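You operate a simulated robot arm through the tools that you are given. There is no shell and no other tool.

You run a simulated robot arm. Do the job below in one go: nothing can be reset, and whatever is moved stays where it is left.

JOB
Ready the tall drawer case for the road: drawer in, black plate moved, green bay and vent plate locked.
Fine: the plate goes in the clips over the pink tape; lock the green bay and both knobs of the vent plate.

It is judged by the outcome, as a careful person would: the job done as asked, and still so three seconds after it is handed in. It fails if anything else is knocked over, pushed out of place, dropped, spilled or broken.

ROBOT AND FRAMES
A 7-joint arm with a two-finger parallel gripper, fixed in place. Base frame: the origin is on the floor under the middle of its stand, x ahead of it, y to its left, z up. Lengths are in m, angles in rad, forces in N, time in s.
It reaches about 1.479 m from its shoulder. Its first joint turns from -2.897 to 2.897 rad. Payload 4.4 kg.
The tool frame sits at the grasp point between the pads (the TCP): z along the fingers, y along the line on which they close. The tips reach 0.023 m beyond it. Largest opening 0.094 m; finger width 0.038, thickness 0.01; the body of the gripper, 0.054 by 0.096 m, starts 0.039 m behind the TCP.
Orientation is that of the tool frame in the base frame, as a unit quaternion [w, x, y, z]. With the fingers straight down and closing along the base's y, the tool's x points along the base's -x, its y along +y and its z along -z.

CONTROLS
- The arm moves only by the tool jog_arm. Its argument "rows" is a list of rows, each an object of numbers (a shift or turn left out is 0, a gripper value left out holds the last): "wx", "wy", "wz": the turn, a rotation vector about the tool's x, y, z in rad; "x", "y", "z": the shift along the tool's x, y, z in m; "gripper": the finger opening in m, from 0 to 0.094. In form: [{"wx": .., "wy": .., "wz": .., "x": .., "y": .., "z": .., "gripper": ..}, ...]. A call has 1 to 20 rows; each row is the pose to reach, as a shift and turn from the pose commanded when the call began, along the tool's axes at that moment. Rows are played at 5 a second. More than 0.05 m and 0.15 rad between two rows, or a gripper value outside its range, and nothing of the call is played. A pose out of reach is approached as far as the arm can. The call stops where the force on the tool passes 90 N (or 10 N more than at its start, if that is more) or the arm is blocked; 0.2 s more then pass. Each finger travels about 0.072 m/s and halts on what it meets, pressing with about 42 N; the grip force reading is that of the motor and also rises with nothing between the fingers. The clock runs only during rows and for 0.2 s after the last one: add rows that repeat a pose to give the fingers time. It gives the time, the measured TCP pose, the force on the tool (base axes), the opening and the grip force at its end, in the units of the frame above (readings bear some noise), with the torque about the TCP (base axes, N m) and any sound that the robot's microphone picked up, and new pictures: "show" is both (left out), scene, wrist or none.
- Cameras (640 x 400 px; columns grow to the right, rows downward): "scene" is fixed at [0.2358, -0.642, 1.5348]; the picture's right is [0.91, -0.41, 0.00], its down [-0.15, -0.34, -0.93] and it looks along [0.38, 0.85, -0.37] (base axes); focal length 311 px, centre (320, 200). "wrist" rides on the gripper at [0.086, 0.016, -0.075] in the tool frame; the picture's right is [-0.18, 0.98, 0.00], its down [-0.58, -0.11, -0.81] and it looks along [-0.79, -0.15, 0.59] (tool axes); focal length 243 px, centre (320, 200). There is no depth. A picture from a camera that has moved, and an enlarged one, comes with that camera's place and axes in the base frame and with its lens. The place of the scene camera against the robot may be out by one fixed shift of up to 0.025 m in any direction.
- inspect(camera, box): a new picture of the part [left, top, right, bottom] of that camera's present view, enlarged. No time passes.
- finish_job(): hands the job in; it is judged then, once.

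Places have to be worked out from the pictures, the camera data and where the tool is seen. Open the gripper and draw the arm clear of the work before you hand the job in, unless the task says otherwise.

The tools are called after ">>>" as name(argument=value, ...) on one line, values as JSON. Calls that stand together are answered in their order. jog_arm: Moves the arm, as the interface text tells. Its arguments: {"type":"object","properties":{"rows":{"type":"array","items":{"type":"object","properties":{"wx":{"type":"number"},"wy":{"type":"number"},"wz":{"type":"number"},"x":{"type":"number"},"y":{"type":"number"},"z":{"type":"number"},"gripper":{"type":"number"}}}},"show":{"type":"string","enum":["both","scene","wrist","none"]}},"required":["rows"]} The other tools are called the same way: inspect (camera, box) takes an enlarged picture of a part of a camera's view; finish_job () hands the job in.

At the start:

```text
clock: 0.0
position: [0.3675, 0.5357, 1.3442]
tool_rot: [0.0, 0.001, 1.0, -0.001]
contact_force: [0.7, 0.1, 0.8]
torque: [-0.03, 0.03, -0.01]
gripper_width: 0.094
gripper_force: 0.0
```

scene: 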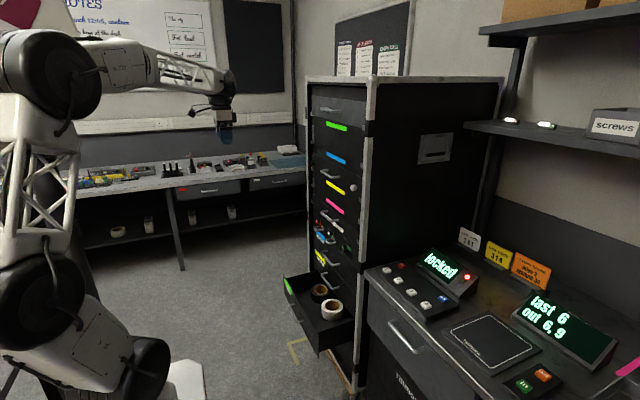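
wrist: 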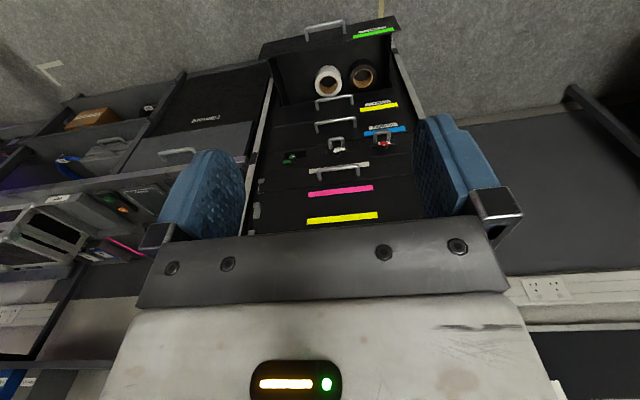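

I start by taking enlarged views of the drawer case, the desk with its displays and the wall notes.

>>> inspect(camera="scene", box=[280, 70, 400, 230])

>>> inspect(camera="scene", box=[270, 190, 400, 390])

>>> inspect(camera="scene", box=[360, 210, 640, 400])

>>> inspect(camera="scene", box=[60, 0, 420, 110])

>>> inspect(camera="wrist", box=[220, 0, 440, 240])

```text
2.50 times, centred on (340, 150) of scene
camera zoom: at [0.2358, -0.642, 1.5348], right [0.91, -0.41, 0.0], down [-0.15, -0.34, -0.93], along [0.38, 0.85, -0.37], focal length 777 px, centre (270, 325)
```

zoom: 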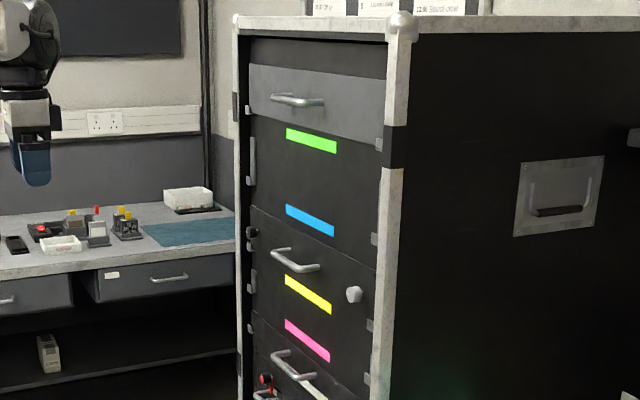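

```text
2.00 times, centred on (335, 290) of scene
camera zoom: at [0.2358, -0.642, 1.5348], right [0.91, -0.41, 0.0], down [-0.15, -0.34, -0.93], along [0.38, 0.85, -0.37], focal length 621 px, centre (290, 20)
```

zoom: 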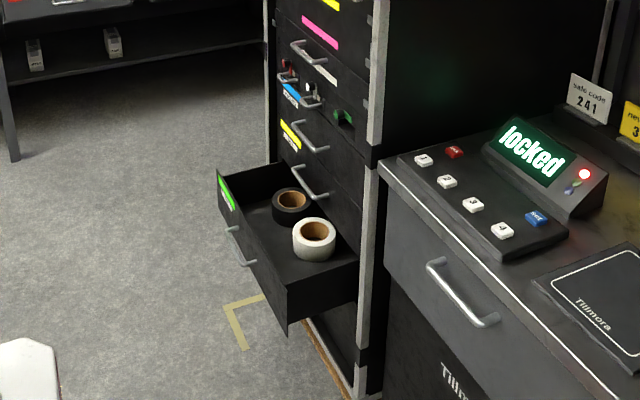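

```text
2.11 times, centred on (500, 305) of scene
camera zoom: at [0.2358, -0.642, 1.5348], right [0.91, -0.41, 0.0], down [-0.15, -0.34, -0.93], along [0.38, 0.85, -0.37], focal length 654 px, centre (-59, -21)
```

zoom: 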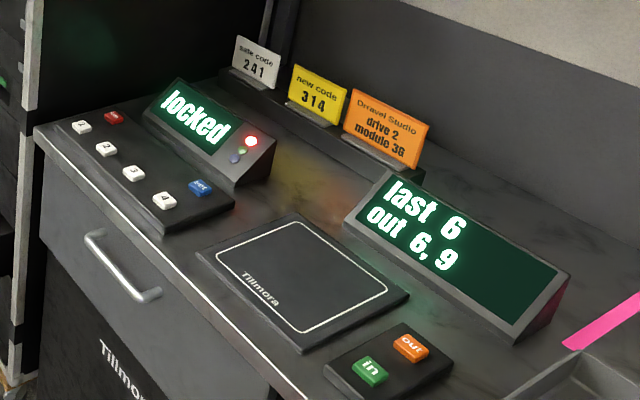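

```text
1.78 times, centred on (240, 55) of scene
camera zoom: at [0.2358, -0.642, 1.5348], right [0.91, -0.41, 0.0], down [-0.15, -0.34, -0.93], along [0.38, 0.85, -0.37], focal length 552 px, centre (462, 458)
```

zoom: 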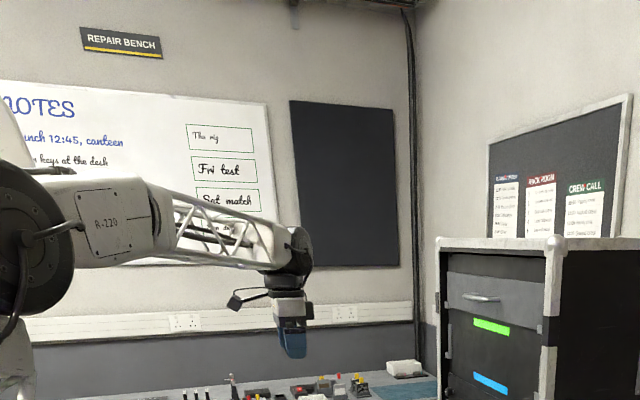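

```text
1.67 times, centred on (330, 120) of wrist
camera zoom: at [0.2811, 0.5519, 1.4194], right [0.18, 0.98, 0.0], down [0.58, -0.11, 0.81], along [0.79, -0.15, -0.59], focal length 404 px, centre (303, 333)
```

zoom: 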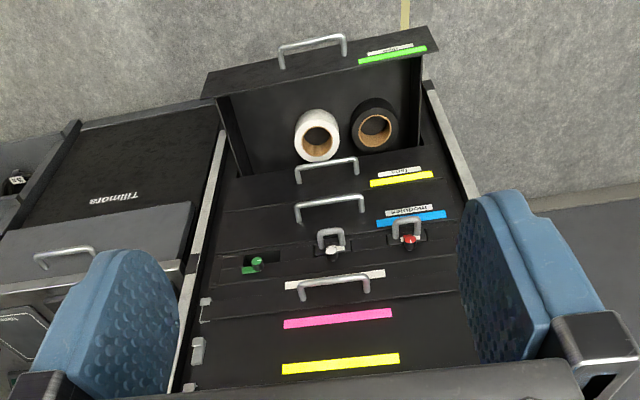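

The case front seems to be a plane near x≈0.82, spanning y≈0.26–0.82, with its top near z≈1.53. I zoom further to tell the plates, clips and knobs apart.

>>> inspect(camera="scene", box=[305, 80, 375, 160])

>>> inspect(camera="scene", box=[305, 150, 375, 230])

>>> inspect(camera="scene", box=[305, 210, 375, 290])

>>> inspect(camera="wrist", box=[250, 90, 430, 230])

>>> inspect(camera="scene", box=[330, 20, 420, 80])

```text
5.00 times, centred on (340, 120) of scene
camera zoom: at [0.2358, -0.642, 1.5348], right [0.91, -0.41, 0.0], down [-0.15, -0.34, -0.93], along [0.38, 0.85, -0.37], focal length 1553 px, centre (220, 600)
```

zoom: 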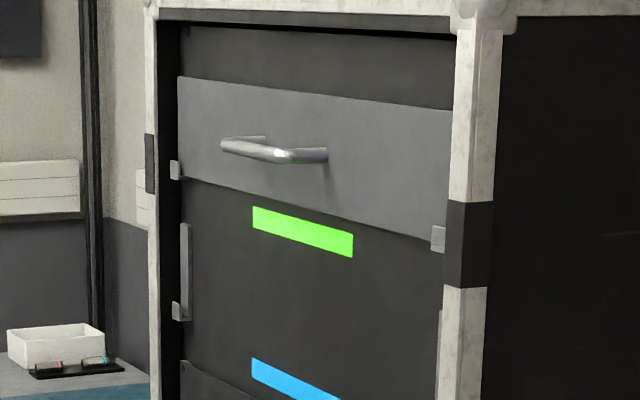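

```text
5.00 times, centred on (340, 190) of scene
camera zoom: at [0.2358, -0.642, 1.5348], right [0.91, -0.41, 0.0], down [-0.15, -0.34, -0.93], along [0.38, 0.85, -0.37], focal length 1553 px, centre (220, 250)
```

zoom: 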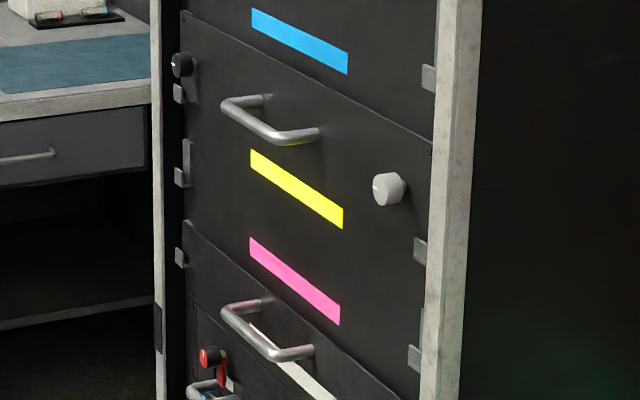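

```text
5.00 times, centred on (340, 250) of scene
camera zoom: at [0.2358, -0.642, 1.5348], right [0.91, -0.41, 0.0], down [-0.15, -0.34, -0.93], along [0.38, 0.85, -0.37], focal length 1553 px, centre (220, -50)
```

zoom: 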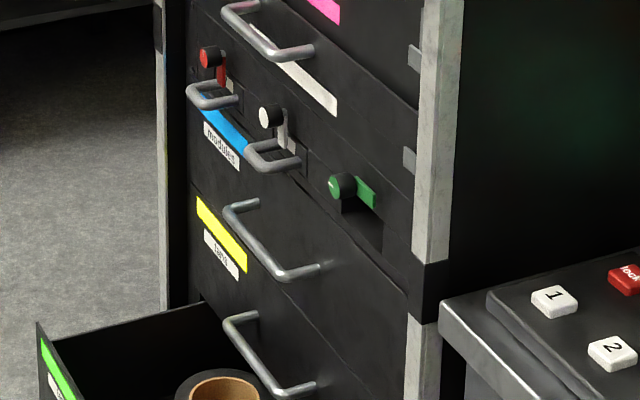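

```text
2.86 times, centred on (340, 160) of wrist
camera zoom: at [0.2811, 0.5519, 1.4194], right [0.18, 0.98, 0.0], down [0.58, -0.11, 0.81], along [0.79, -0.15, -0.59], focal length 693 px, centre (263, 314)
```

zoom: 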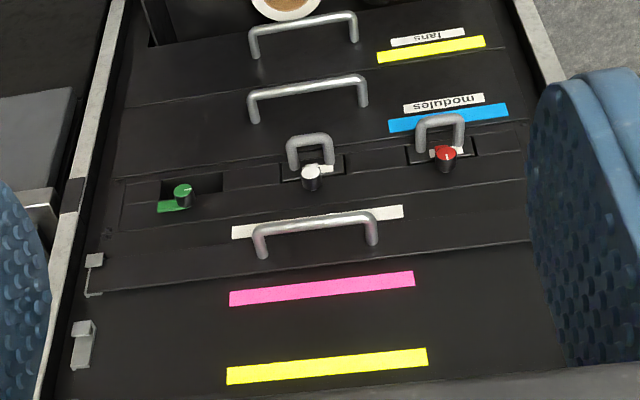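

```text
6.67 times, centred on (375, 50) of scene
camera zoom: at [0.2358, -0.642, 1.5348], right [0.91, -0.41, 0.0], down [-0.15, -0.34, -0.93], along [0.38, 0.85, -0.37], focal length 2071 px, centre (-47, 1200)
```

zoom: 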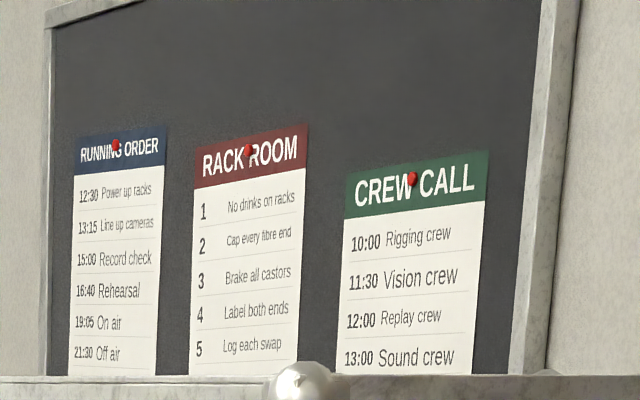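

Each plate seems to be hung in J-clips on the side rails, and a lever-latched green bay sits lower down. I raise the gripper and tilt it so the wrist camera looks squarely at the case front.

>>> jog_arm(rows=[{"wy": -0.12, "x": 0.02, "z": -0.03}, {"wy": -0.24, "x": 0.04, "z": -0.06}, {"wy": -0.36, "x": 0.06, "z": -0.09}, {"wy": -0.48, "x": 0.08, "z": -0.12}, {"wy": -0.6, "x": 0.1, "z": -0.15}, {"wy": -0.6, "x": 0.1, "z": -0.15}], show="both")

```text
clock: 1.4
position: [0.2671, 0.5355, 1.4994]
tool_rot: [0.297, 0.001, 0.955, 0.005]
contact_force: [0.5, 0.0, -0.1]
torque: [0.02, 0.01, 0.04]
gripper_width: 0.094
gripper_force: 0.0
camera wrist: at [0.1533, 0.5501, 1.5127], right [0.15, 0.98, 0.11], down [0.02, -0.12, 0.99], along [0.99, -0.15, -0.04], focal length 243 px, centre (320, 200)
```

scene: 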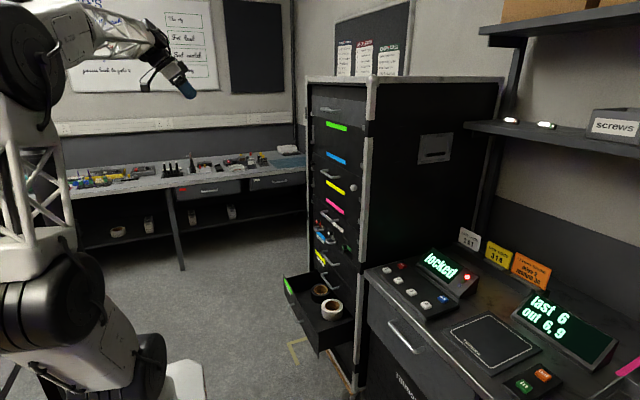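
wrist: 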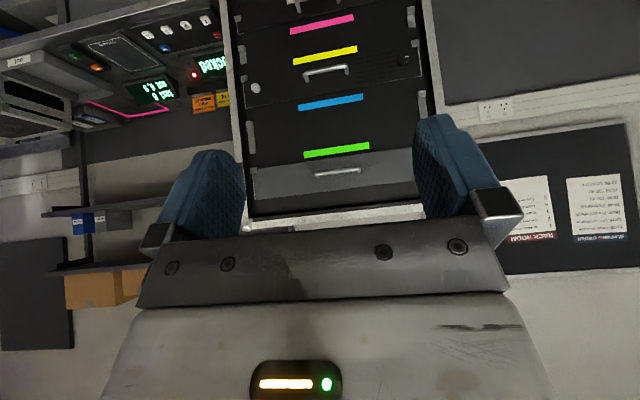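

>>> inspect(camera="wrist", box=[220, 0, 450, 120])

>>> inspect(camera="wrist", box=[220, 90, 450, 235])

>>> inspect(camera="wrist", box=[490, 150, 640, 250])

```text
2.78 times, centred on (335, 60) of wrist
camera zoom: at [0.1533, 0.5501, 1.5127], right [0.15, 0.98, 0.11], down [0.02, -0.12, 0.99], along [0.99, -0.15, -0.04], focal length 675 px, centre (278, 590)
```

zoom: 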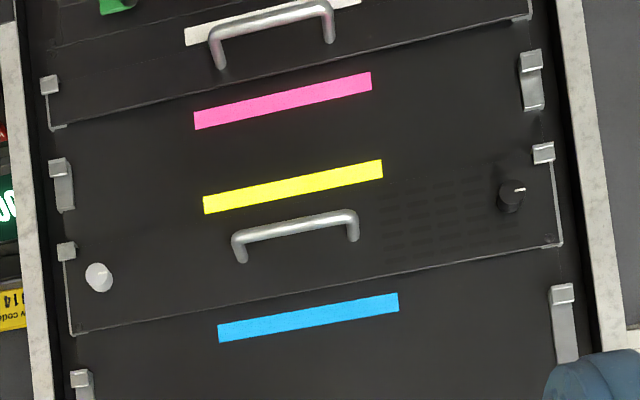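

```text
2.76 times, centred on (335, 162) of wrist
camera zoom: at [0.1533, 0.5501, 1.5127], right [0.15, 0.98, 0.11], down [0.02, -0.12, 0.99], along [0.99, -0.15, -0.04], focal length 669 px, centre (279, 303)
```

zoom: 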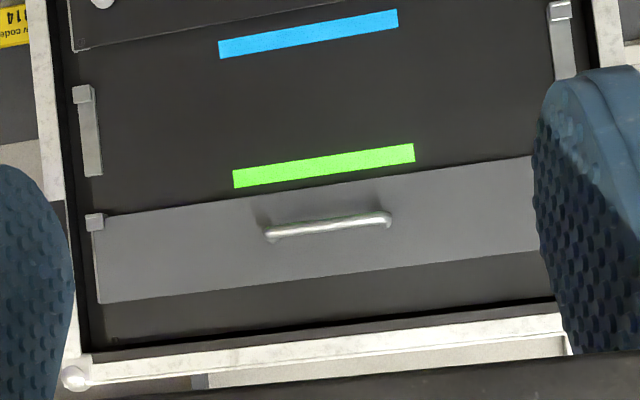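

```text
4.00 times, centred on (565, 200) of wrist
camera zoom: at [0.1533, 0.5501, 1.5127], right [0.15, 0.98, 0.11], down [0.02, -0.12, 0.99], along [0.99, -0.15, -0.04], focal length 970 px, centre (-660, 200)
```

zoom: 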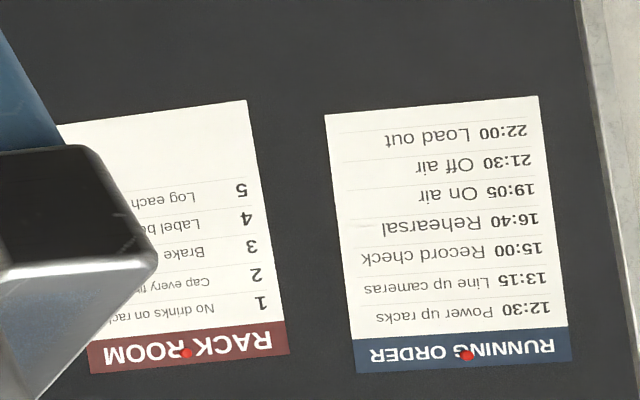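

The layout (picture upside down) from the top is:
- the grey plate over the green tape
- empty clips over the blue tape
- the vent plate, with a white and a black knob, over the yellow tape
- empty clips over the pink tape
- the black plate over the white tape
- the lever bays, and the open drawer at the bottom

I lower the camera to study the black plate and the lever bays.

>>> jog_arm(rows=[{"x": 0.023, "z": 0.0388, "y": -0.003}, {"x": 0.046, "z": 0.0776, "y": -0.006}, {"x": 0.069, "z": 0.1164, "y": -0.009}, {"x": 0.092, "z": 0.1552, "y": -0.012}, {"x": 0.115, "z": 0.194, "y": -0.015}, {"x": 0.138, "z": 0.2328, "y": -0.018}, {"x": 0.161, "z": 0.2716, "y": -0.021}, {"x": 0.184, "z": 0.3104, "y": -0.024}, {"x": 0.207, "z": 0.3492, "y": -0.027}, {"x": 0.23, "z": 0.388, "y": -0.03}, {"x": 0.23, "z": 0.388, "y": -0.03}], show="both")

```text
clock: 3.8
position: [0.2975, 0.5066, 1.0441]
tool_rot: [0.296, 0.0, 0.955, 0.001]
contact_force: [-0.3, -0.1, -0.1]
torque: [0.01, -0.01, 0.01]
gripper_width: 0.0941
gripper_force: 0.1
camera wrist: at [0.1828, 0.5229, 1.0571], right [0.15, 0.98, 0.1], down [0.02, -0.11, 0.99], along [0.99, -0.15, -0.04], focal length 243 px, centre (320, 200)
```

scene: 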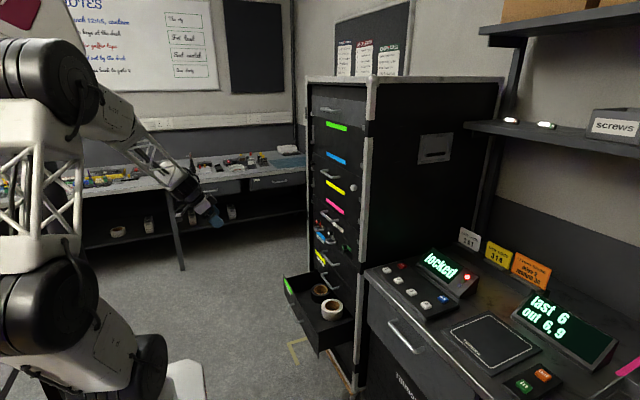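
wrist: 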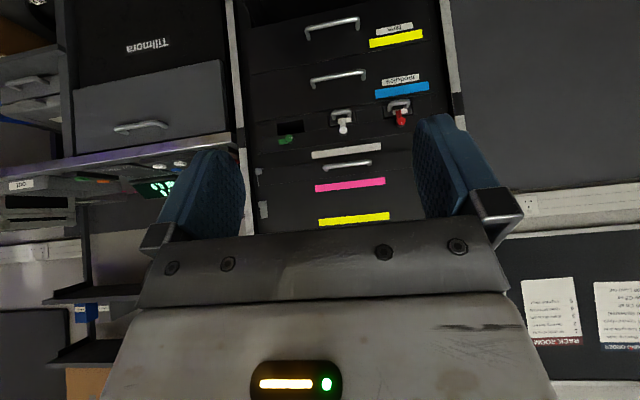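

>>> inspect(camera="wrist", box=[240, 80, 450, 210])

>>> inspect(camera="wrist", box=[260, 95, 340, 150])

>>> inspect(camera="scene", box=[0, 0, 230, 110])

>>> inspect(camera="wrist", box=[240, 0, 450, 110])

```text
3.05 times, centred on (345, 145) of wrist
camera zoom: at [0.1828, 0.5229, 1.0571], right [0.15, 0.98, 0.1], down [0.02, -0.11, 0.99], along [0.99, -0.15, -0.04], focal length 739 px, centre (244, 368)
```

zoom: 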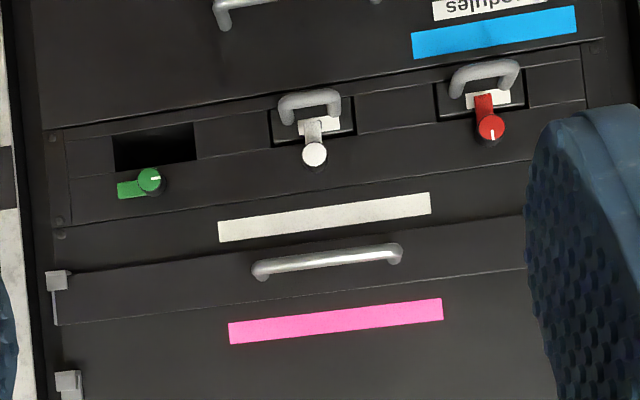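

```text
7.27 times, centred on (300, 122) of wrist
camera zoom: at [0.1828, 0.5229, 1.0571], right [0.15, 0.98, 0.1], down [0.02, -0.11, 0.99], along [0.99, -0.15, -0.04], focal length 1764 px, centre (466, 764)
```

zoom: 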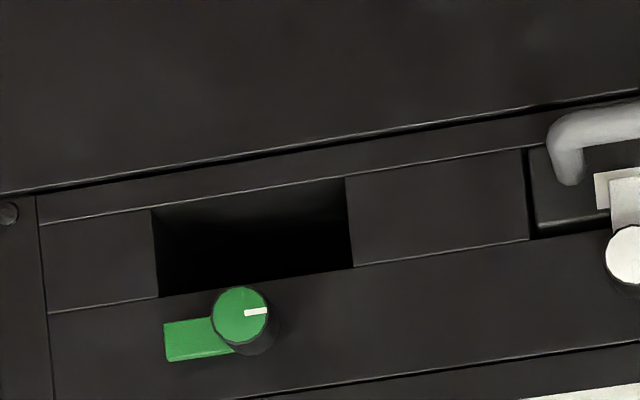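

```text
2.78 times, centred on (115, 55) of scene
camera zoom: at [0.2358, -0.642, 1.5348], right [0.91, -0.41, 0.0], down [-0.15, -0.34, -0.93], along [0.38, 0.85, -0.37], focal length 864 px, centre (890, 604)
```

zoom: 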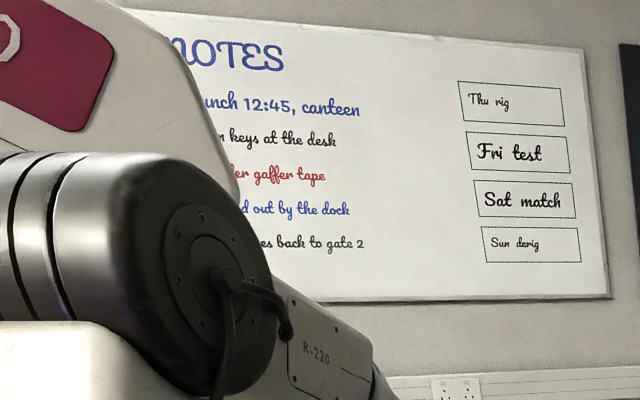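

```text
3.05 times, centred on (345, 55) of wrist
camera zoom: at [0.1828, 0.5229, 1.0571], right [0.15, 0.98, 0.1], down [0.02, -0.11, 0.99], along [0.99, -0.15, -0.04], focal length 739 px, centre (244, 642)
```

zoom: 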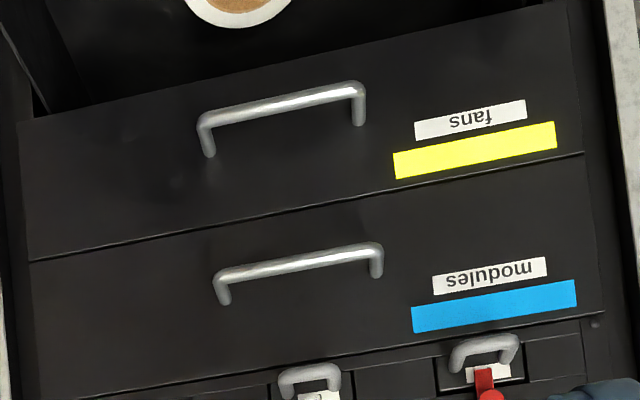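

The clip rows come out about 89 mm apart, with the tapes at white z≈0.911, pink z≈1.000 and yellow z≈1.089. The plate sits at z≈0.932–0.977, with its handle near (0.765, 0.513, 0.957). The green lever lies sideways while the red and white ones point down. Next I look closely at the vent plate knobs.

>>> jog_arm(rows=[{"x": -0.04, "y": -0.0194, "z": -0.0025}, {"x": -0.08, "y": -0.0388, "z": -0.005}, {"x": -0.12, "y": -0.0582, "z": -0.0075}, {"x": -0.16, "y": -0.0776, "z": -0.01}, {"x": -0.2, "y": -0.097, "z": -0.0125}, {"x": -0.24, "y": -0.1164, "z": -0.015}, {"x": -0.28, "y": -0.1358, "z": -0.0175}, {"x": -0.3165, "y": -0.155, "z": -0.0196}, {"x": -0.3165, "y": -0.155, "z": -0.0196}], show="both")

```text
clock: 5.8
position: [0.5468, 0.3501, 1.2388]
tool_rot: [0.295, 0.0, 0.955, 0.0]
contact_force: [0.7, 1.3, -0.3]
torque: [-0.01, 0.02, -0.01]
gripper_width: 0.094
gripper_force: 0.0
camera wrist: at [0.4338, 0.3664, 1.2523], right [0.15, 0.98, 0.1], down [0.02, -0.11, 0.99], along [0.99, -0.15, -0.04], focal length 243 px, centre (320, 200)
```

scene: 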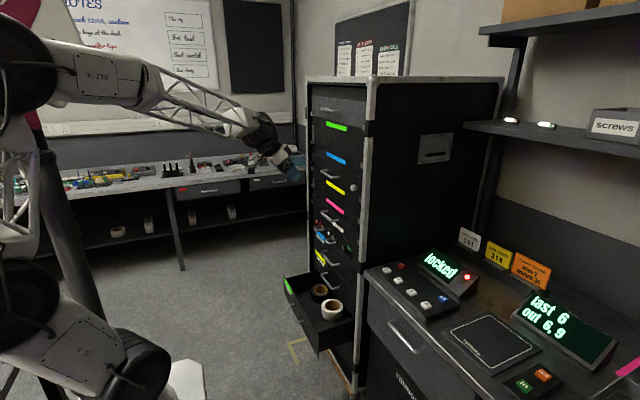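
wrist: 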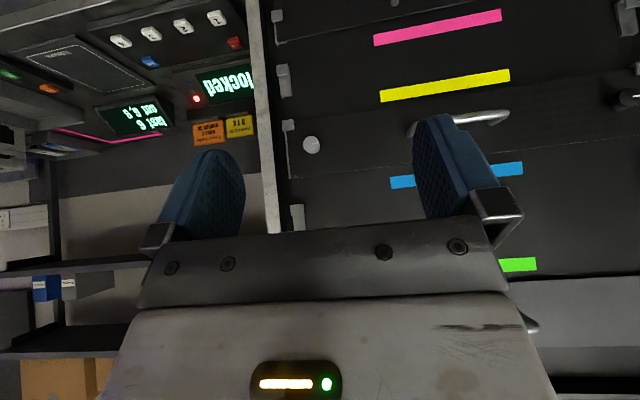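

>>> inspect(camera="wrist", box=[265, 95, 345, 185])

>>> inspect(camera="wrist", box=[255, 0, 400, 110])

>>> inspect(camera="wrist", box=[500, 0, 640, 130])

```text
4.44 times, centred on (305, 140) of wrist
camera zoom: at [0.4338, 0.3664, 1.2523], right [0.15, 0.98, 0.1], down [0.02, -0.11, 0.99], along [0.99, -0.15, -0.04], focal length 1078 px, centre (387, 467)
```

zoom: 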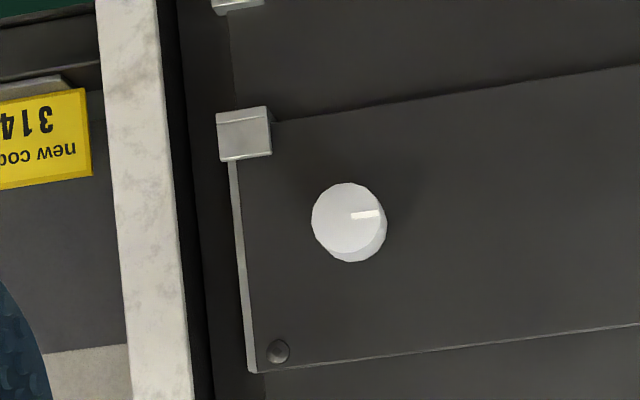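

```text
3.64 times, centred on (328, 55) of wrist
camera zoom: at [0.4338, 0.3664, 1.2523], right [0.15, 0.98, 0.1], down [0.02, -0.11, 0.99], along [0.99, -0.15, -0.04], focal length 882 px, centre (293, 727)
```

zoom: 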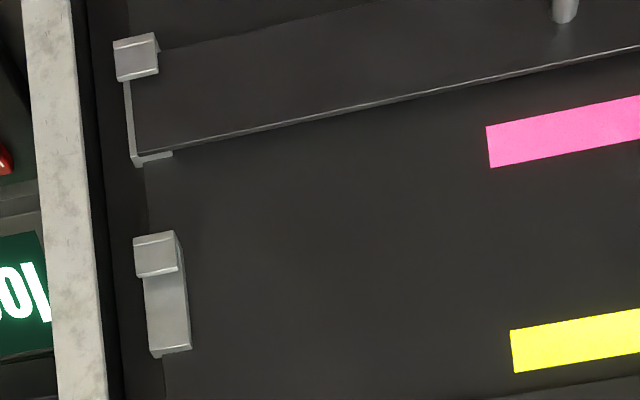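

```text
3.08 times, centred on (570, 65) of wrist
camera zoom: at [0.4338, 0.3664, 1.2523], right [0.15, 0.98, 0.1], down [0.02, -0.11, 0.99], along [0.99, -0.15, -0.04], focal length 746 px, centre (-449, 615)
```

zoom: 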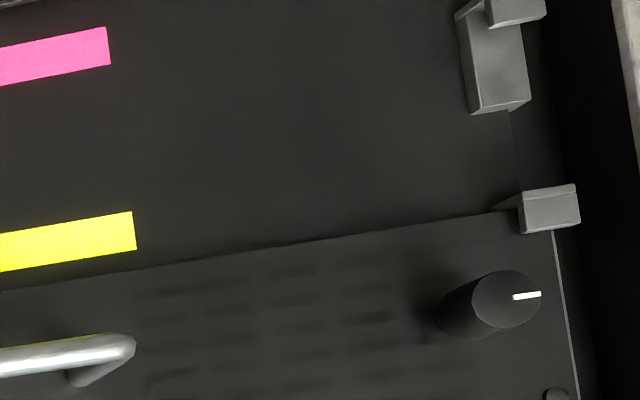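

Both vent plate knobs have their ticks pointing +y, just like the unlocked green lever, whereas the locked red and white ones have the tick up. So a clockwise quarter turn should lock each of them. The knob faces are near (0.778, 0.311, 1.155) and (0.777, 0.706, 1.156). I level the tool to point at +x before closing the drawer.

>>> jog_arm(rows=[{"wy": -0.1213, "x": 0.0306, "y": 0.0198, "z": 0.0076}, {"wy": -0.2427, "x": 0.0612, "y": 0.0395, "z": 0.0152}, {"wy": -0.364, "x": 0.0918, "y": 0.0593, "z": 0.0228}, {"wy": -0.4854, "x": 0.1224, "y": 0.079, "z": 0.0304}, {"wy": -0.6067, "x": 0.153, "y": 0.0988, "z": 0.038}, {"wy": -0.7281, "x": 0.1836, "y": 0.1185, "z": 0.0455}, {"wy": -0.8494, "x": 0.2142, "y": 0.1383, "z": 0.0531}, {"wy": -0.9708, "x": 0.2448, "y": 0.158, "z": 0.0607}, {"wy": -0.9708, "x": 0.2448, "y": 0.158, "z": 0.0607}], show="both")

```text
clock: 7.8
position: [0.379, 0.5098, 1.0506]
tool_rot: [0.707, 0.0, 0.707, 0.0]
contact_force: [0.6, 0.0, -0.1]
torque: [0.01, -0.02, -0.01]
gripper_width: 0.0938
gripper_force: 0.0
camera wrist: at [0.3045, 0.5246, 0.9645], right [0.0, 0.98, 0.18], down [-0.81, -0.11, 0.58], along [0.59, -0.15, 0.79], focal length 243 px, centre (320, 200)
```

scene: 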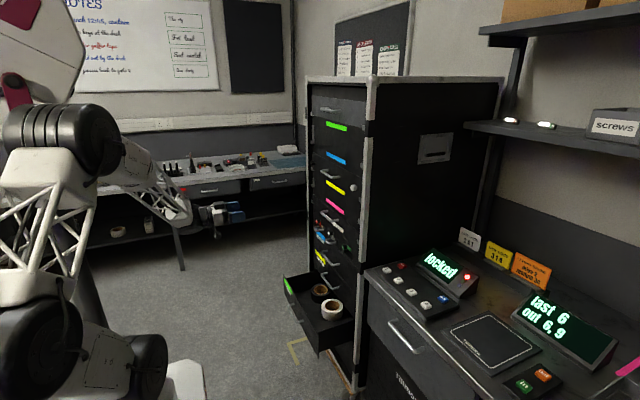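
wrist: 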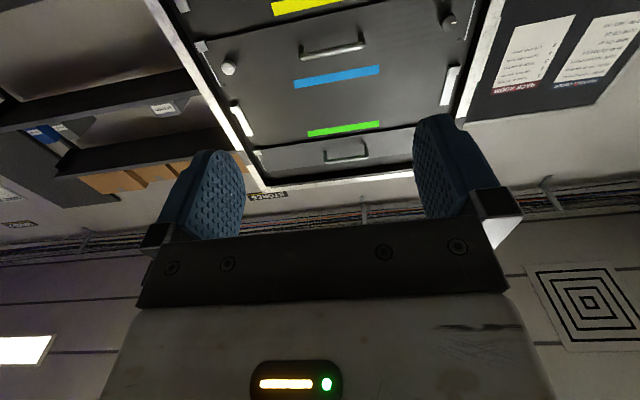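

The tool now points along +x. I roll it a quarter turn so the fingers close vertically, which suits the drawer push and the plate handle.

>>> jog_arm(rows=[{"wz": 0.1428}, {"wz": 0.2856}, {"wz": 0.4284}, {"wz": 0.5712}, {"wz": 0.714}, {"wz": 0.8568}, {"wz": 0.9996}, {"wz": 1.1424}, {"wz": 1.2852}, {"wz": 1.428}, {"wz": 1.5708}, {"wz": 1.5708}], show="both")

```text
clock: 10.4
position: [0.3864, 0.4336, 1.2709]
tool_rot: [0.495, 0.477, 0.587, 0.428]
contact_force: [0.4, 0.6, -1.7]
torque: [0.0, -0.02, -0.05]
gripper_width: 0.0939
gripper_force: 0.1
out of reach, approached as far as the arm can: row 7, 8, 9, 10, 11, 12
camera wrist: at [0.3099, 0.5179, 1.2829], right [0.14, 0.0, 0.99], down [-0.78, -0.62, 0.11], along [0.61, -0.79, -0.09], focal length 243 px, centre (320, 200)
```

scene: 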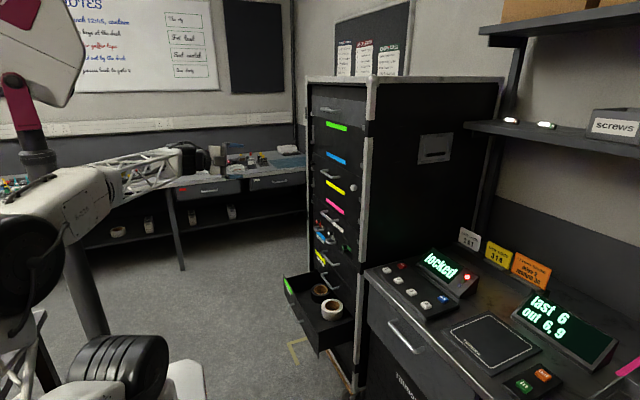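
wrist: 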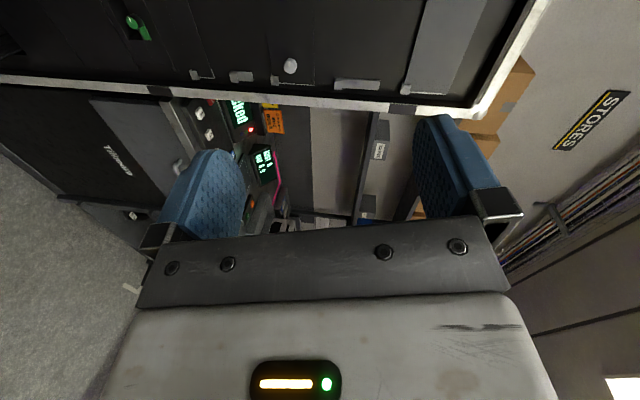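

The roll ran out of reach partway and the arm drifted up to z≈1.27. I unwind the roll in small steps and check the pose.

>>> jog_arm(rows=[{"wz": -0.14}, {"wz": -0.28}, {"wz": -0.42}, {"wz": -0.56}, {"wz": -0.7}, {"wz": -0.7}], show="scene")

```text
clock: 11.8
position: [0.386, 0.434, 1.2747]
tool_rot: [0.612, 0.246, 0.715, 0.232]
contact_force: [0.7, 0.4, 0.3]
torque: [0.01, -0.03, -0.02]
gripper_width: 0.0941
gripper_force: 0.0
```

scene: 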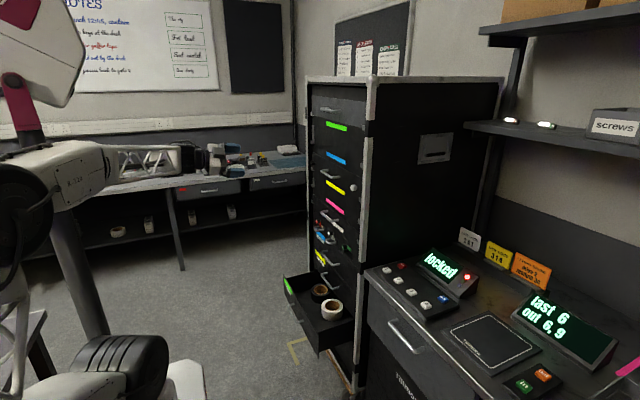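

The commands are taken from the actual pose. I go back to the level reference orientation at about (0.38, 0.508, 1.05), and then I will try the other roll direction.

>>> jog_arm(rows=[{"wx": -0.0033, "wy": -0.0248, "wz": -0.1151, "x": 0.0365, "y": -0.0143, "z": 0.0048}, {"wx": -0.0067, "wy": -0.0495, "wz": -0.2302, "x": 0.073, "y": -0.0286, "z": 0.0095}, {"wx": -0.01, "wy": -0.0743, "wz": -0.3453, "x": 0.1095, "y": -0.0428, "z": 0.0143}, {"wx": -0.0133, "wy": -0.0991, "wz": -0.4605, "x": 0.146, "y": -0.0571, "z": 0.0191}, {"wx": -0.0167, "wy": -0.1238, "wz": -0.5756, "x": 0.1825, "y": -0.0714, "z": 0.0238}, {"wx": -0.02, "wy": -0.1486, "wz": -0.6907, "x": 0.219, "y": -0.0857, "z": 0.0286}, {"wx": -0.02, "wy": -0.1486, "wz": -0.6907, "x": 0.219, "y": -0.0857, "z": 0.0286}], show="scene")

```text
clock: 13.4
position: [0.3797, 0.507, 1.0487]
tool_rot: [0.708, 0.0, 0.706, 0.0]
contact_force: [0.7, 0.6, -0.1]
torque: [0.0, 0.02, -0.02]
gripper_width: 0.0939
gripper_force: 0.1
```

scene: 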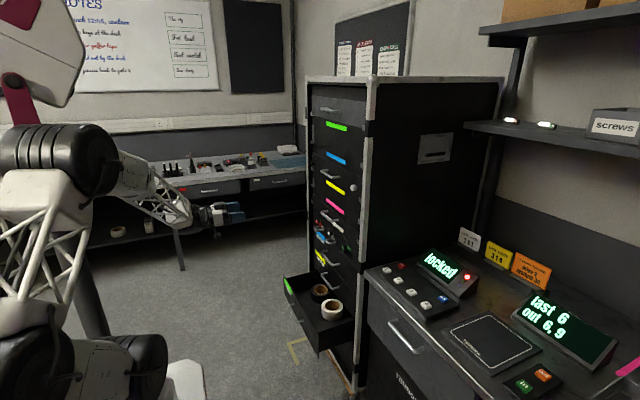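

The reference pose is recovered. Next I try rolling the other way to −π/2.

>>> jog_arm(rows=[{"wz": -0.13}, {"wz": -0.26}, {"wz": -0.39}, {"wz": -0.52}, {"wz": -0.65}, {"wz": -0.78}, {"wz": -0.91}, {"wz": -1.04}, {"wz": -1.04}], show="none")

```text
clock: 15.4
position: [0.3787, 0.5076, 1.0513]
tool_rot: [0.614, -0.352, 0.613, -0.351]
contact_force: [0.1, 0.2, 0.1]
torque: [0.03, 0.03, -0.03]
gripper_width: 0.0937
gripper_force: 0.0
```

The roll to −1.04 was reached cleanly, so I continue to −π/2.

>>> jog_arm(rows=[{"wz": -0.13}, {"wz": -0.26}, {"wz": -0.39}, {"wz": -0.5308}, {"wz": -0.5308}], show="both")

```text
clock: 16.6
position: [0.3789, 0.5066, 1.0495]
tool_rot: [0.5, -0.5, 0.499, -0.5]
contact_force: [0.6, -0.7, -0.5]
torque: [0.0, 0.03, 0.01]
gripper_width: 0.0941
gripper_force: 0.0
camera wrist: at [0.3044, 0.42, 1.0339], right [0.0, 0.18, -0.98], down [-0.81, 0.58, 0.11], along [0.59, 0.79, 0.15], focal length 243 px, centre (320, 200)
```

scene: 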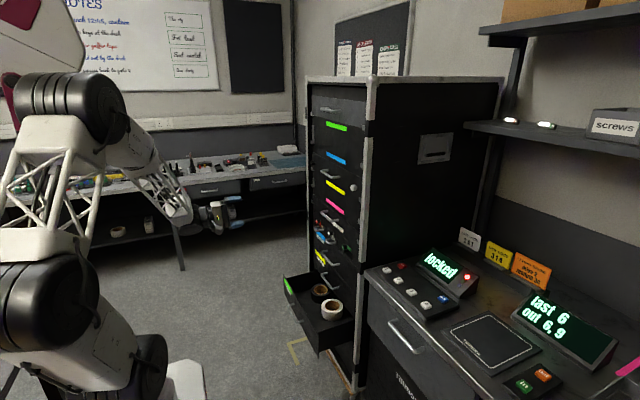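
wrist: 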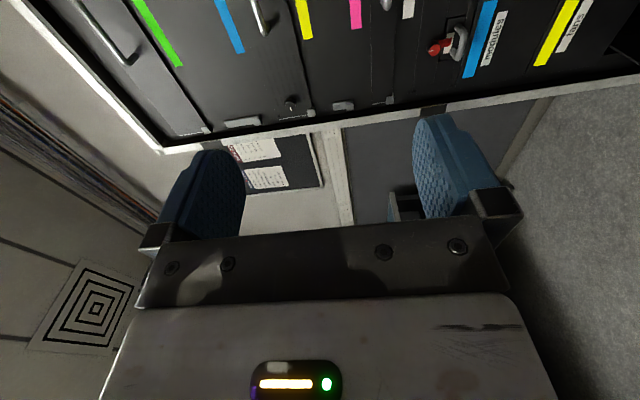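

The fingers now close vertically with the tool along +x. I descend in front of the open drawer to its handle height, about z≈0.467, staying well ahead of it.

>>> jog_arm(rows=[{"y": 0.045}, {"y": 0.09}, {"y": 0.135}, {"y": 0.18}, {"y": 0.225}, {"y": 0.27}, {"y": 0.315}, {"y": 0.36}, {"y": 0.405}, {"y": 0.405}], show="both")

```text
clock: 18.8
position: [0.3797, 0.5083, 0.6451]
tool_rot: [0.5, -0.5, 0.499, -0.5]
contact_force: [0.8, 0.2, 0.0]
torque: [0.0, 0.0, 0.01]
gripper_width: 0.0941
gripper_force: 0.0
camera wrist: at [0.305, 0.4204, 0.6292], right [0.0, 0.18, -0.98], down [-0.81, 0.58, 0.11], along [0.59, 0.79, 0.15], focal length 243 px, centre (320, 200)
```

scene: 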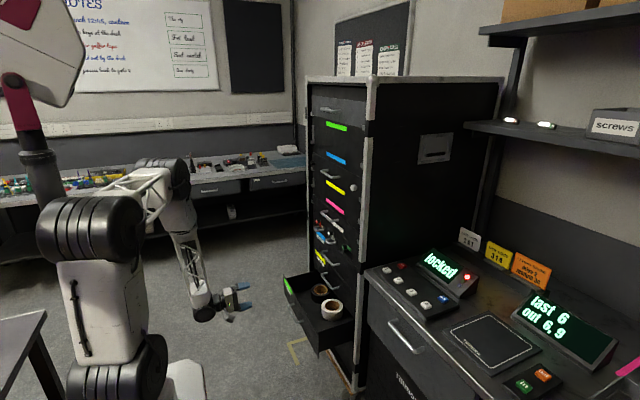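
wrist: 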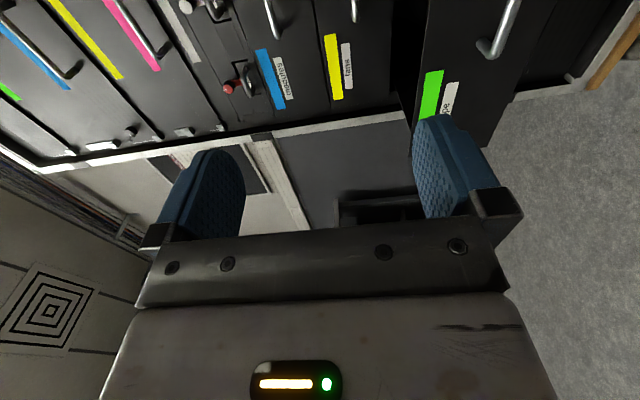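

The arm reaches low without trouble. I continue down to z≈0.467 and look at the drawer front again.

>>> jog_arm(rows=[{"y": 0.045}, {"y": 0.09}, {"y": 0.135}, {"y": 0.178}, {"y": 0.178}], show="both")

>>> inspect(camera="scene", box=[200, 240, 400, 370])

>>> inspect(camera="wrist", box=[240, 0, 440, 125])

```text
clock: 20.0
position: [0.3791, 0.5074, 0.4662]
tool_rot: [0.501, -0.5, 0.499, -0.5]
contact_force: [-0.7, -0.4, 0.6]
torque: [0.03, 0.0, 0.02]
gripper_width: 0.0939
gripper_force: 0.0
camera wrist: at [0.3039, 0.42, 0.45], right [0.0, 0.18, -0.98], down [-0.81, 0.58, 0.11], along [0.59, 0.79, 0.15], focal length 243 px, centre (320, 200)
```

scene: 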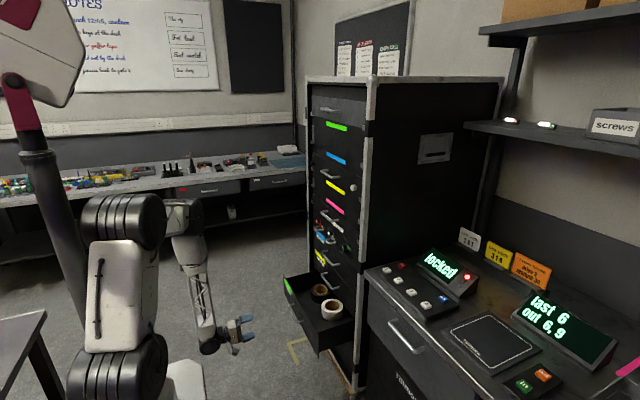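
wrist: 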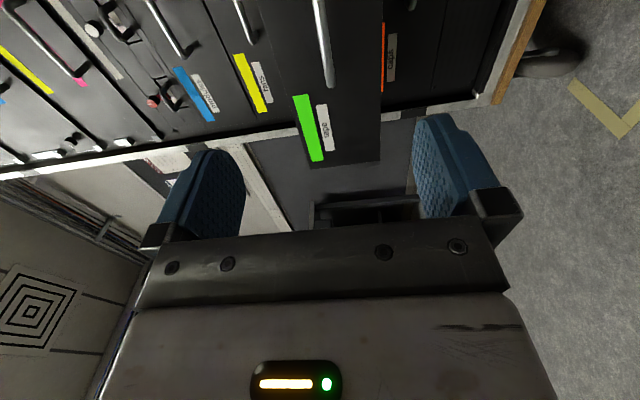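

```text
3.08 times, centred on (300, 305) of scene
camera zoom: at [0.2358, -0.642, 1.5348], right [0.91, -0.41, 0.0], down [-0.15, -0.34, -0.93], along [0.38, 0.85, -0.37], focal length 956 px, centre (382, -123)
```

zoom: 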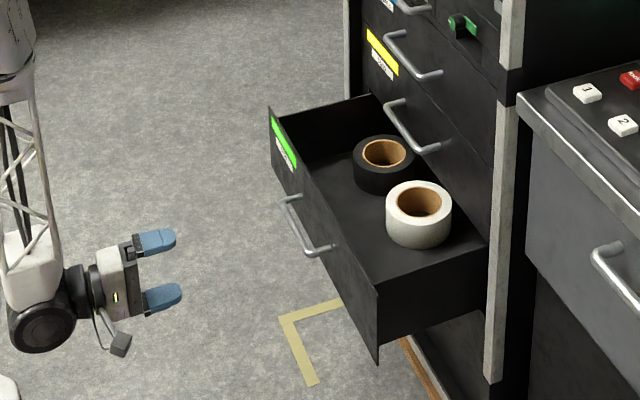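

```text
3.20 times, centred on (340, 62) of wrist
camera zoom: at [0.3039, 0.42, 0.45], right [0.0, 0.18, -0.98], down [-0.81, 0.58, 0.11], along [0.59, 0.79, 0.15], focal length 776 px, centre (256, 640)
```

zoom: 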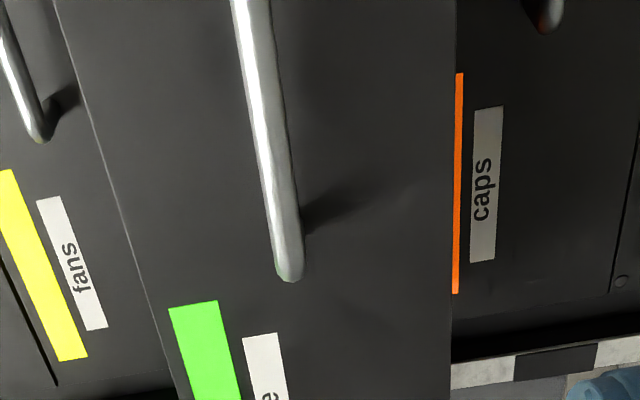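

The drawer's handle bar is near x≈0.58, z≈0.465, with its face just behind it. I narrow the fingers to straddle the handle and move up close to the face.

>>> jog_arm(rows=[{"z": 0.04, "gripper": 0.072}, {"z": 0.08}, {"z": 0.12}, {"z": 0.15}, {"z": 0.17}, {"z": 0.185}, {"z": 0.185}], show="both")

>>> inspect(camera="scene", box=[230, 240, 390, 350])

>>> inspect(camera="wrist", box=[180, 60, 480, 240])

```text
clock: 21.6
position: [0.5654, 0.5078, 0.4675]
tool_rot: [0.501, -0.5, 0.5, -0.5]
contact_force: [-0.1, 0.1, -0.3]
torque: [0.01, 0.0, 0.01]
gripper_width: 0.0721
gripper_force: 0.1
camera wrist: at [0.4905, 0.4204, 0.4508], right [0.0, 0.18, -0.98], down [-0.81, 0.58, 0.11], along [0.59, 0.79, 0.15], focal length 243 px, centre (320, 200)
```

scene: 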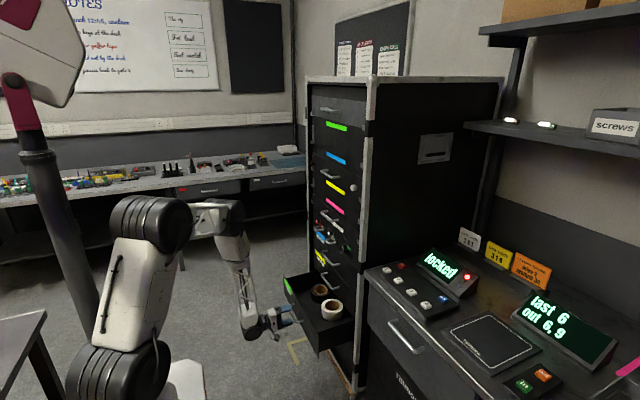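
wrist: 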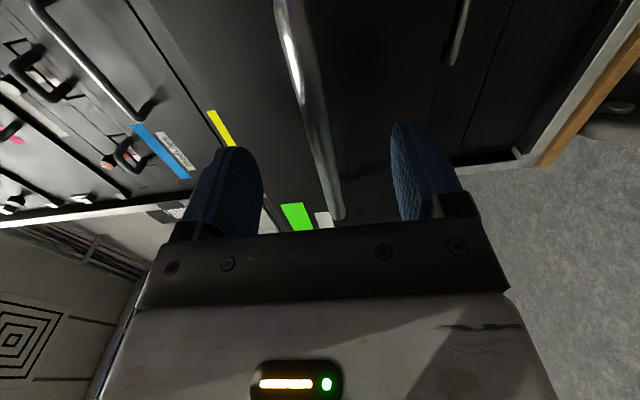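

```text
3.64 times, centred on (310, 295) of scene
camera zoom: at [0.2358, -0.642, 1.5348], right [0.91, -0.41, 0.0], down [-0.15, -0.34, -0.93], along [0.38, 0.85, -0.37], focal length 1130 px, centre (356, -146)
```

zoom: 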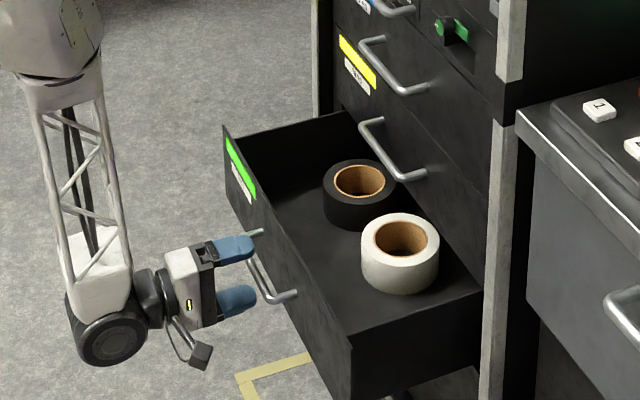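

```text
2.13 times, centred on (330, 150) of wrist
camera zoom: at [0.4905, 0.4204, 0.4508], right [0.0, 0.18, -0.98], down [-0.81, 0.58, 0.11], along [0.59, 0.79, 0.15], focal length 518 px, centre (299, 307)
```

zoom: 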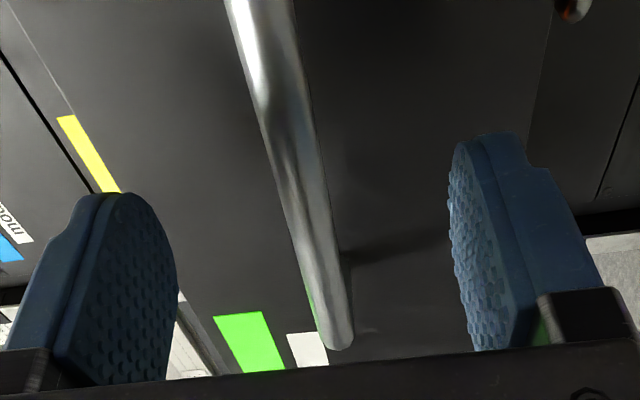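

The fingers straddle the handle, one above and one below. I push slowly along +x and watch the force.

>>> jog_arm(rows=[{"z": 0.012}, {"z": 0.024}, {"z": 0.036}, {"z": 0.048}, {"z": 0.06}, {"z": 0.072}, {"z": 0.084}, {"z": 0.096}, {"z": 0.108}, {"z": 0.12}], show="both")

```text
clock: 23.8
position: [0.6849, 0.5073, 0.4684]
tool_rot: [0.501, -0.5, 0.499, -0.5]
contact_force: [0.4, -0.6, -0.5]
torque: [0.03, -0.07, 0.01]
gripper_width: 0.0721
gripper_force: 0.0
camera wrist: at [0.6099, 0.4204, 0.4514], right [0.0, 0.18, -0.98], down [-0.81, 0.58, 0.11], along [0.59, 0.79, 0.15], focal length 243 px, centre (320, 200)
```

scene: 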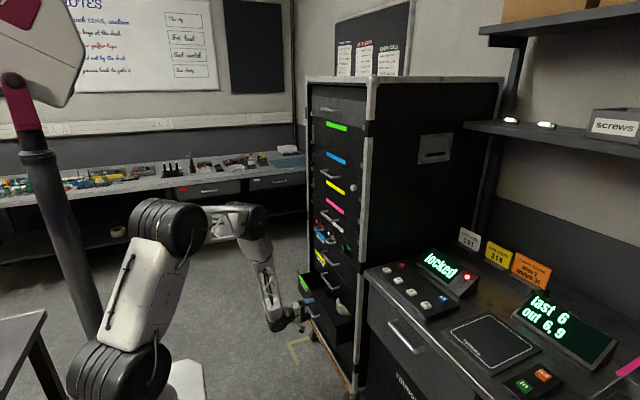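
wrist: 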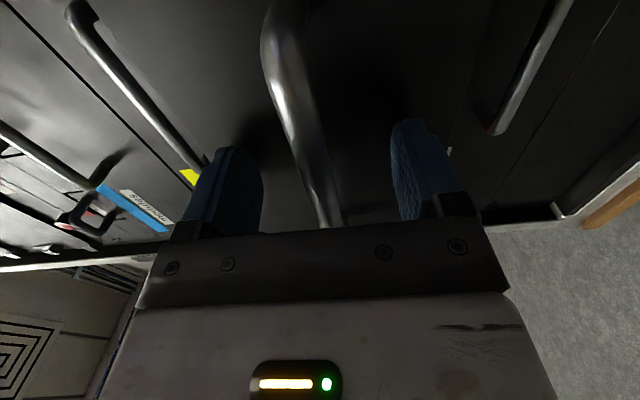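

The drawer slides in freely with the push. I continue slowly to the closed position.

>>> jog_arm(rows=[{"z": 0.01}, {"z": 0.02}, {"z": 0.03}, {"z": 0.04}, {"z": 0.05}, {"z": 0.06}, {"z": 0.068}, {"z": 0.076}, {"z": 0.082}, {"z": 0.088}, {"z": 0.094}, {"z": 0.1}], show="both")

```text
clock: 26.4
position: [0.7854, 0.5087, 0.469]
tool_rot: [0.501, -0.499, 0.5, -0.5]
contact_force: [-2.6, -0.5, -0.1]
torque: [0.02, 0.04, -0.03]
gripper_width: 0.0719
gripper_force: 0.2
camera wrist: at [0.7104, 0.4208, 0.452], right [0.0, 0.18, -0.98], down [-0.81, 0.58, 0.11], along [0.59, 0.79, 0.15], focal length 243 px, centre (320, 200)
```

scene: 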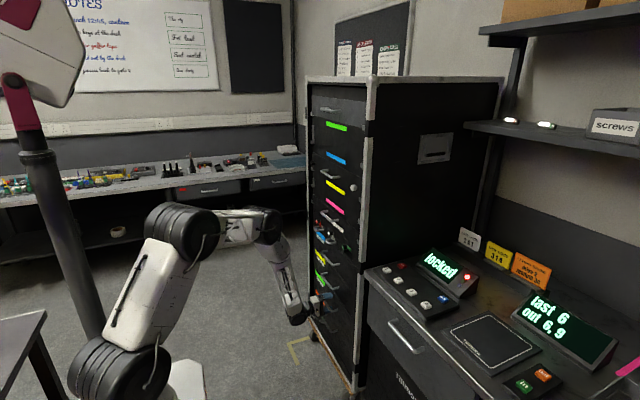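
wrist: 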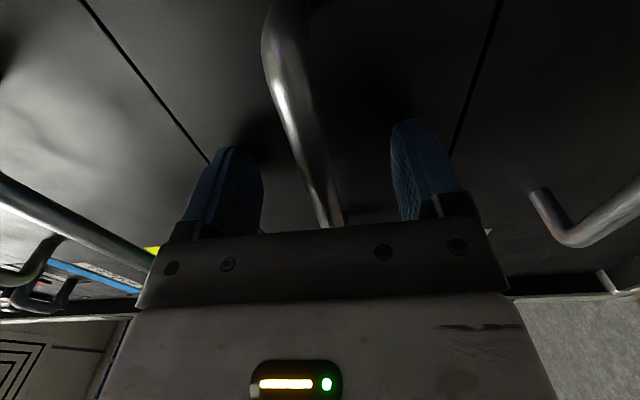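

The drawer face is nearly flush and the resistance is only about 3 N. I push gently on until it seats.

>>> jog_arm(rows=[{"z": 0.003}, {"z": 0.006}, {"z": 0.009}, {"z": 0.012}, {"z": 0.015}], show="both")

>>> inspect(camera="scene", box=[290, 220, 400, 350])

```text
clock: 27.1
position: [0.7877, 0.5081, 0.4654]
tool_rot: [-0.5, 0.503, -0.498, 0.5]
contact_force: [-10.2, 1.7, -1.5]
torque: [-0.14, -0.4, -0.16]
gripper_width: 0.0716
gripper_force: 0.0
stopped in row 3: the force on the tool passed its limit at 109 N (the readings are from after the stop); the commanded pose is now the measured one
camera wrist: at [0.7126, 0.4203, 0.4495], right [0.0, 0.18, -0.98], down [-0.81, 0.58, 0.11], along [0.59, 0.8, 0.14], focal length 243 px, centre (320, 200)
```

scene: 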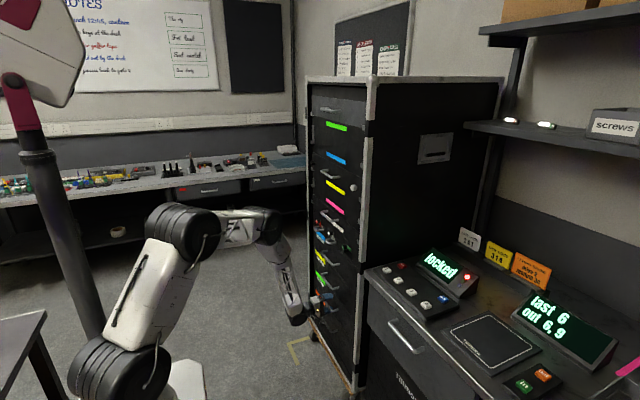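
wrist: 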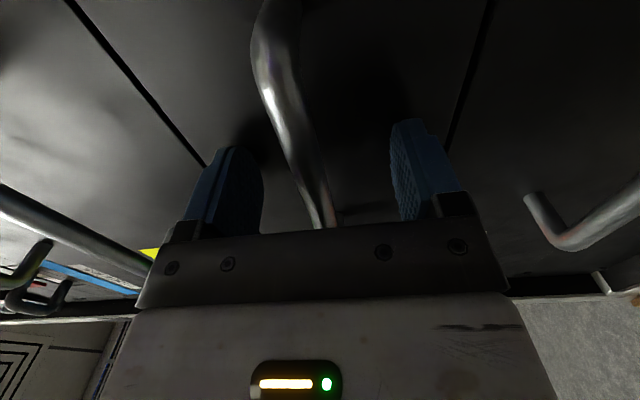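

```text
3.08 times, centred on (345, 285) of scene
camera zoom: at [0.2358, -0.642, 1.5348], right [0.91, -0.41, 0.0], down [-0.15, -0.34, -0.93], along [0.38, 0.85, -0.37], focal length 956 px, centre (243, -62)
```

zoom: 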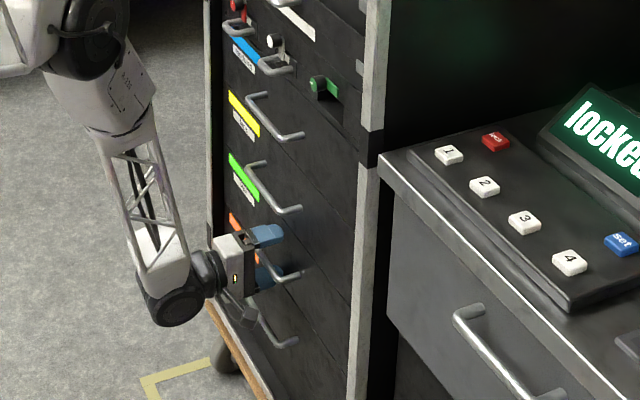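

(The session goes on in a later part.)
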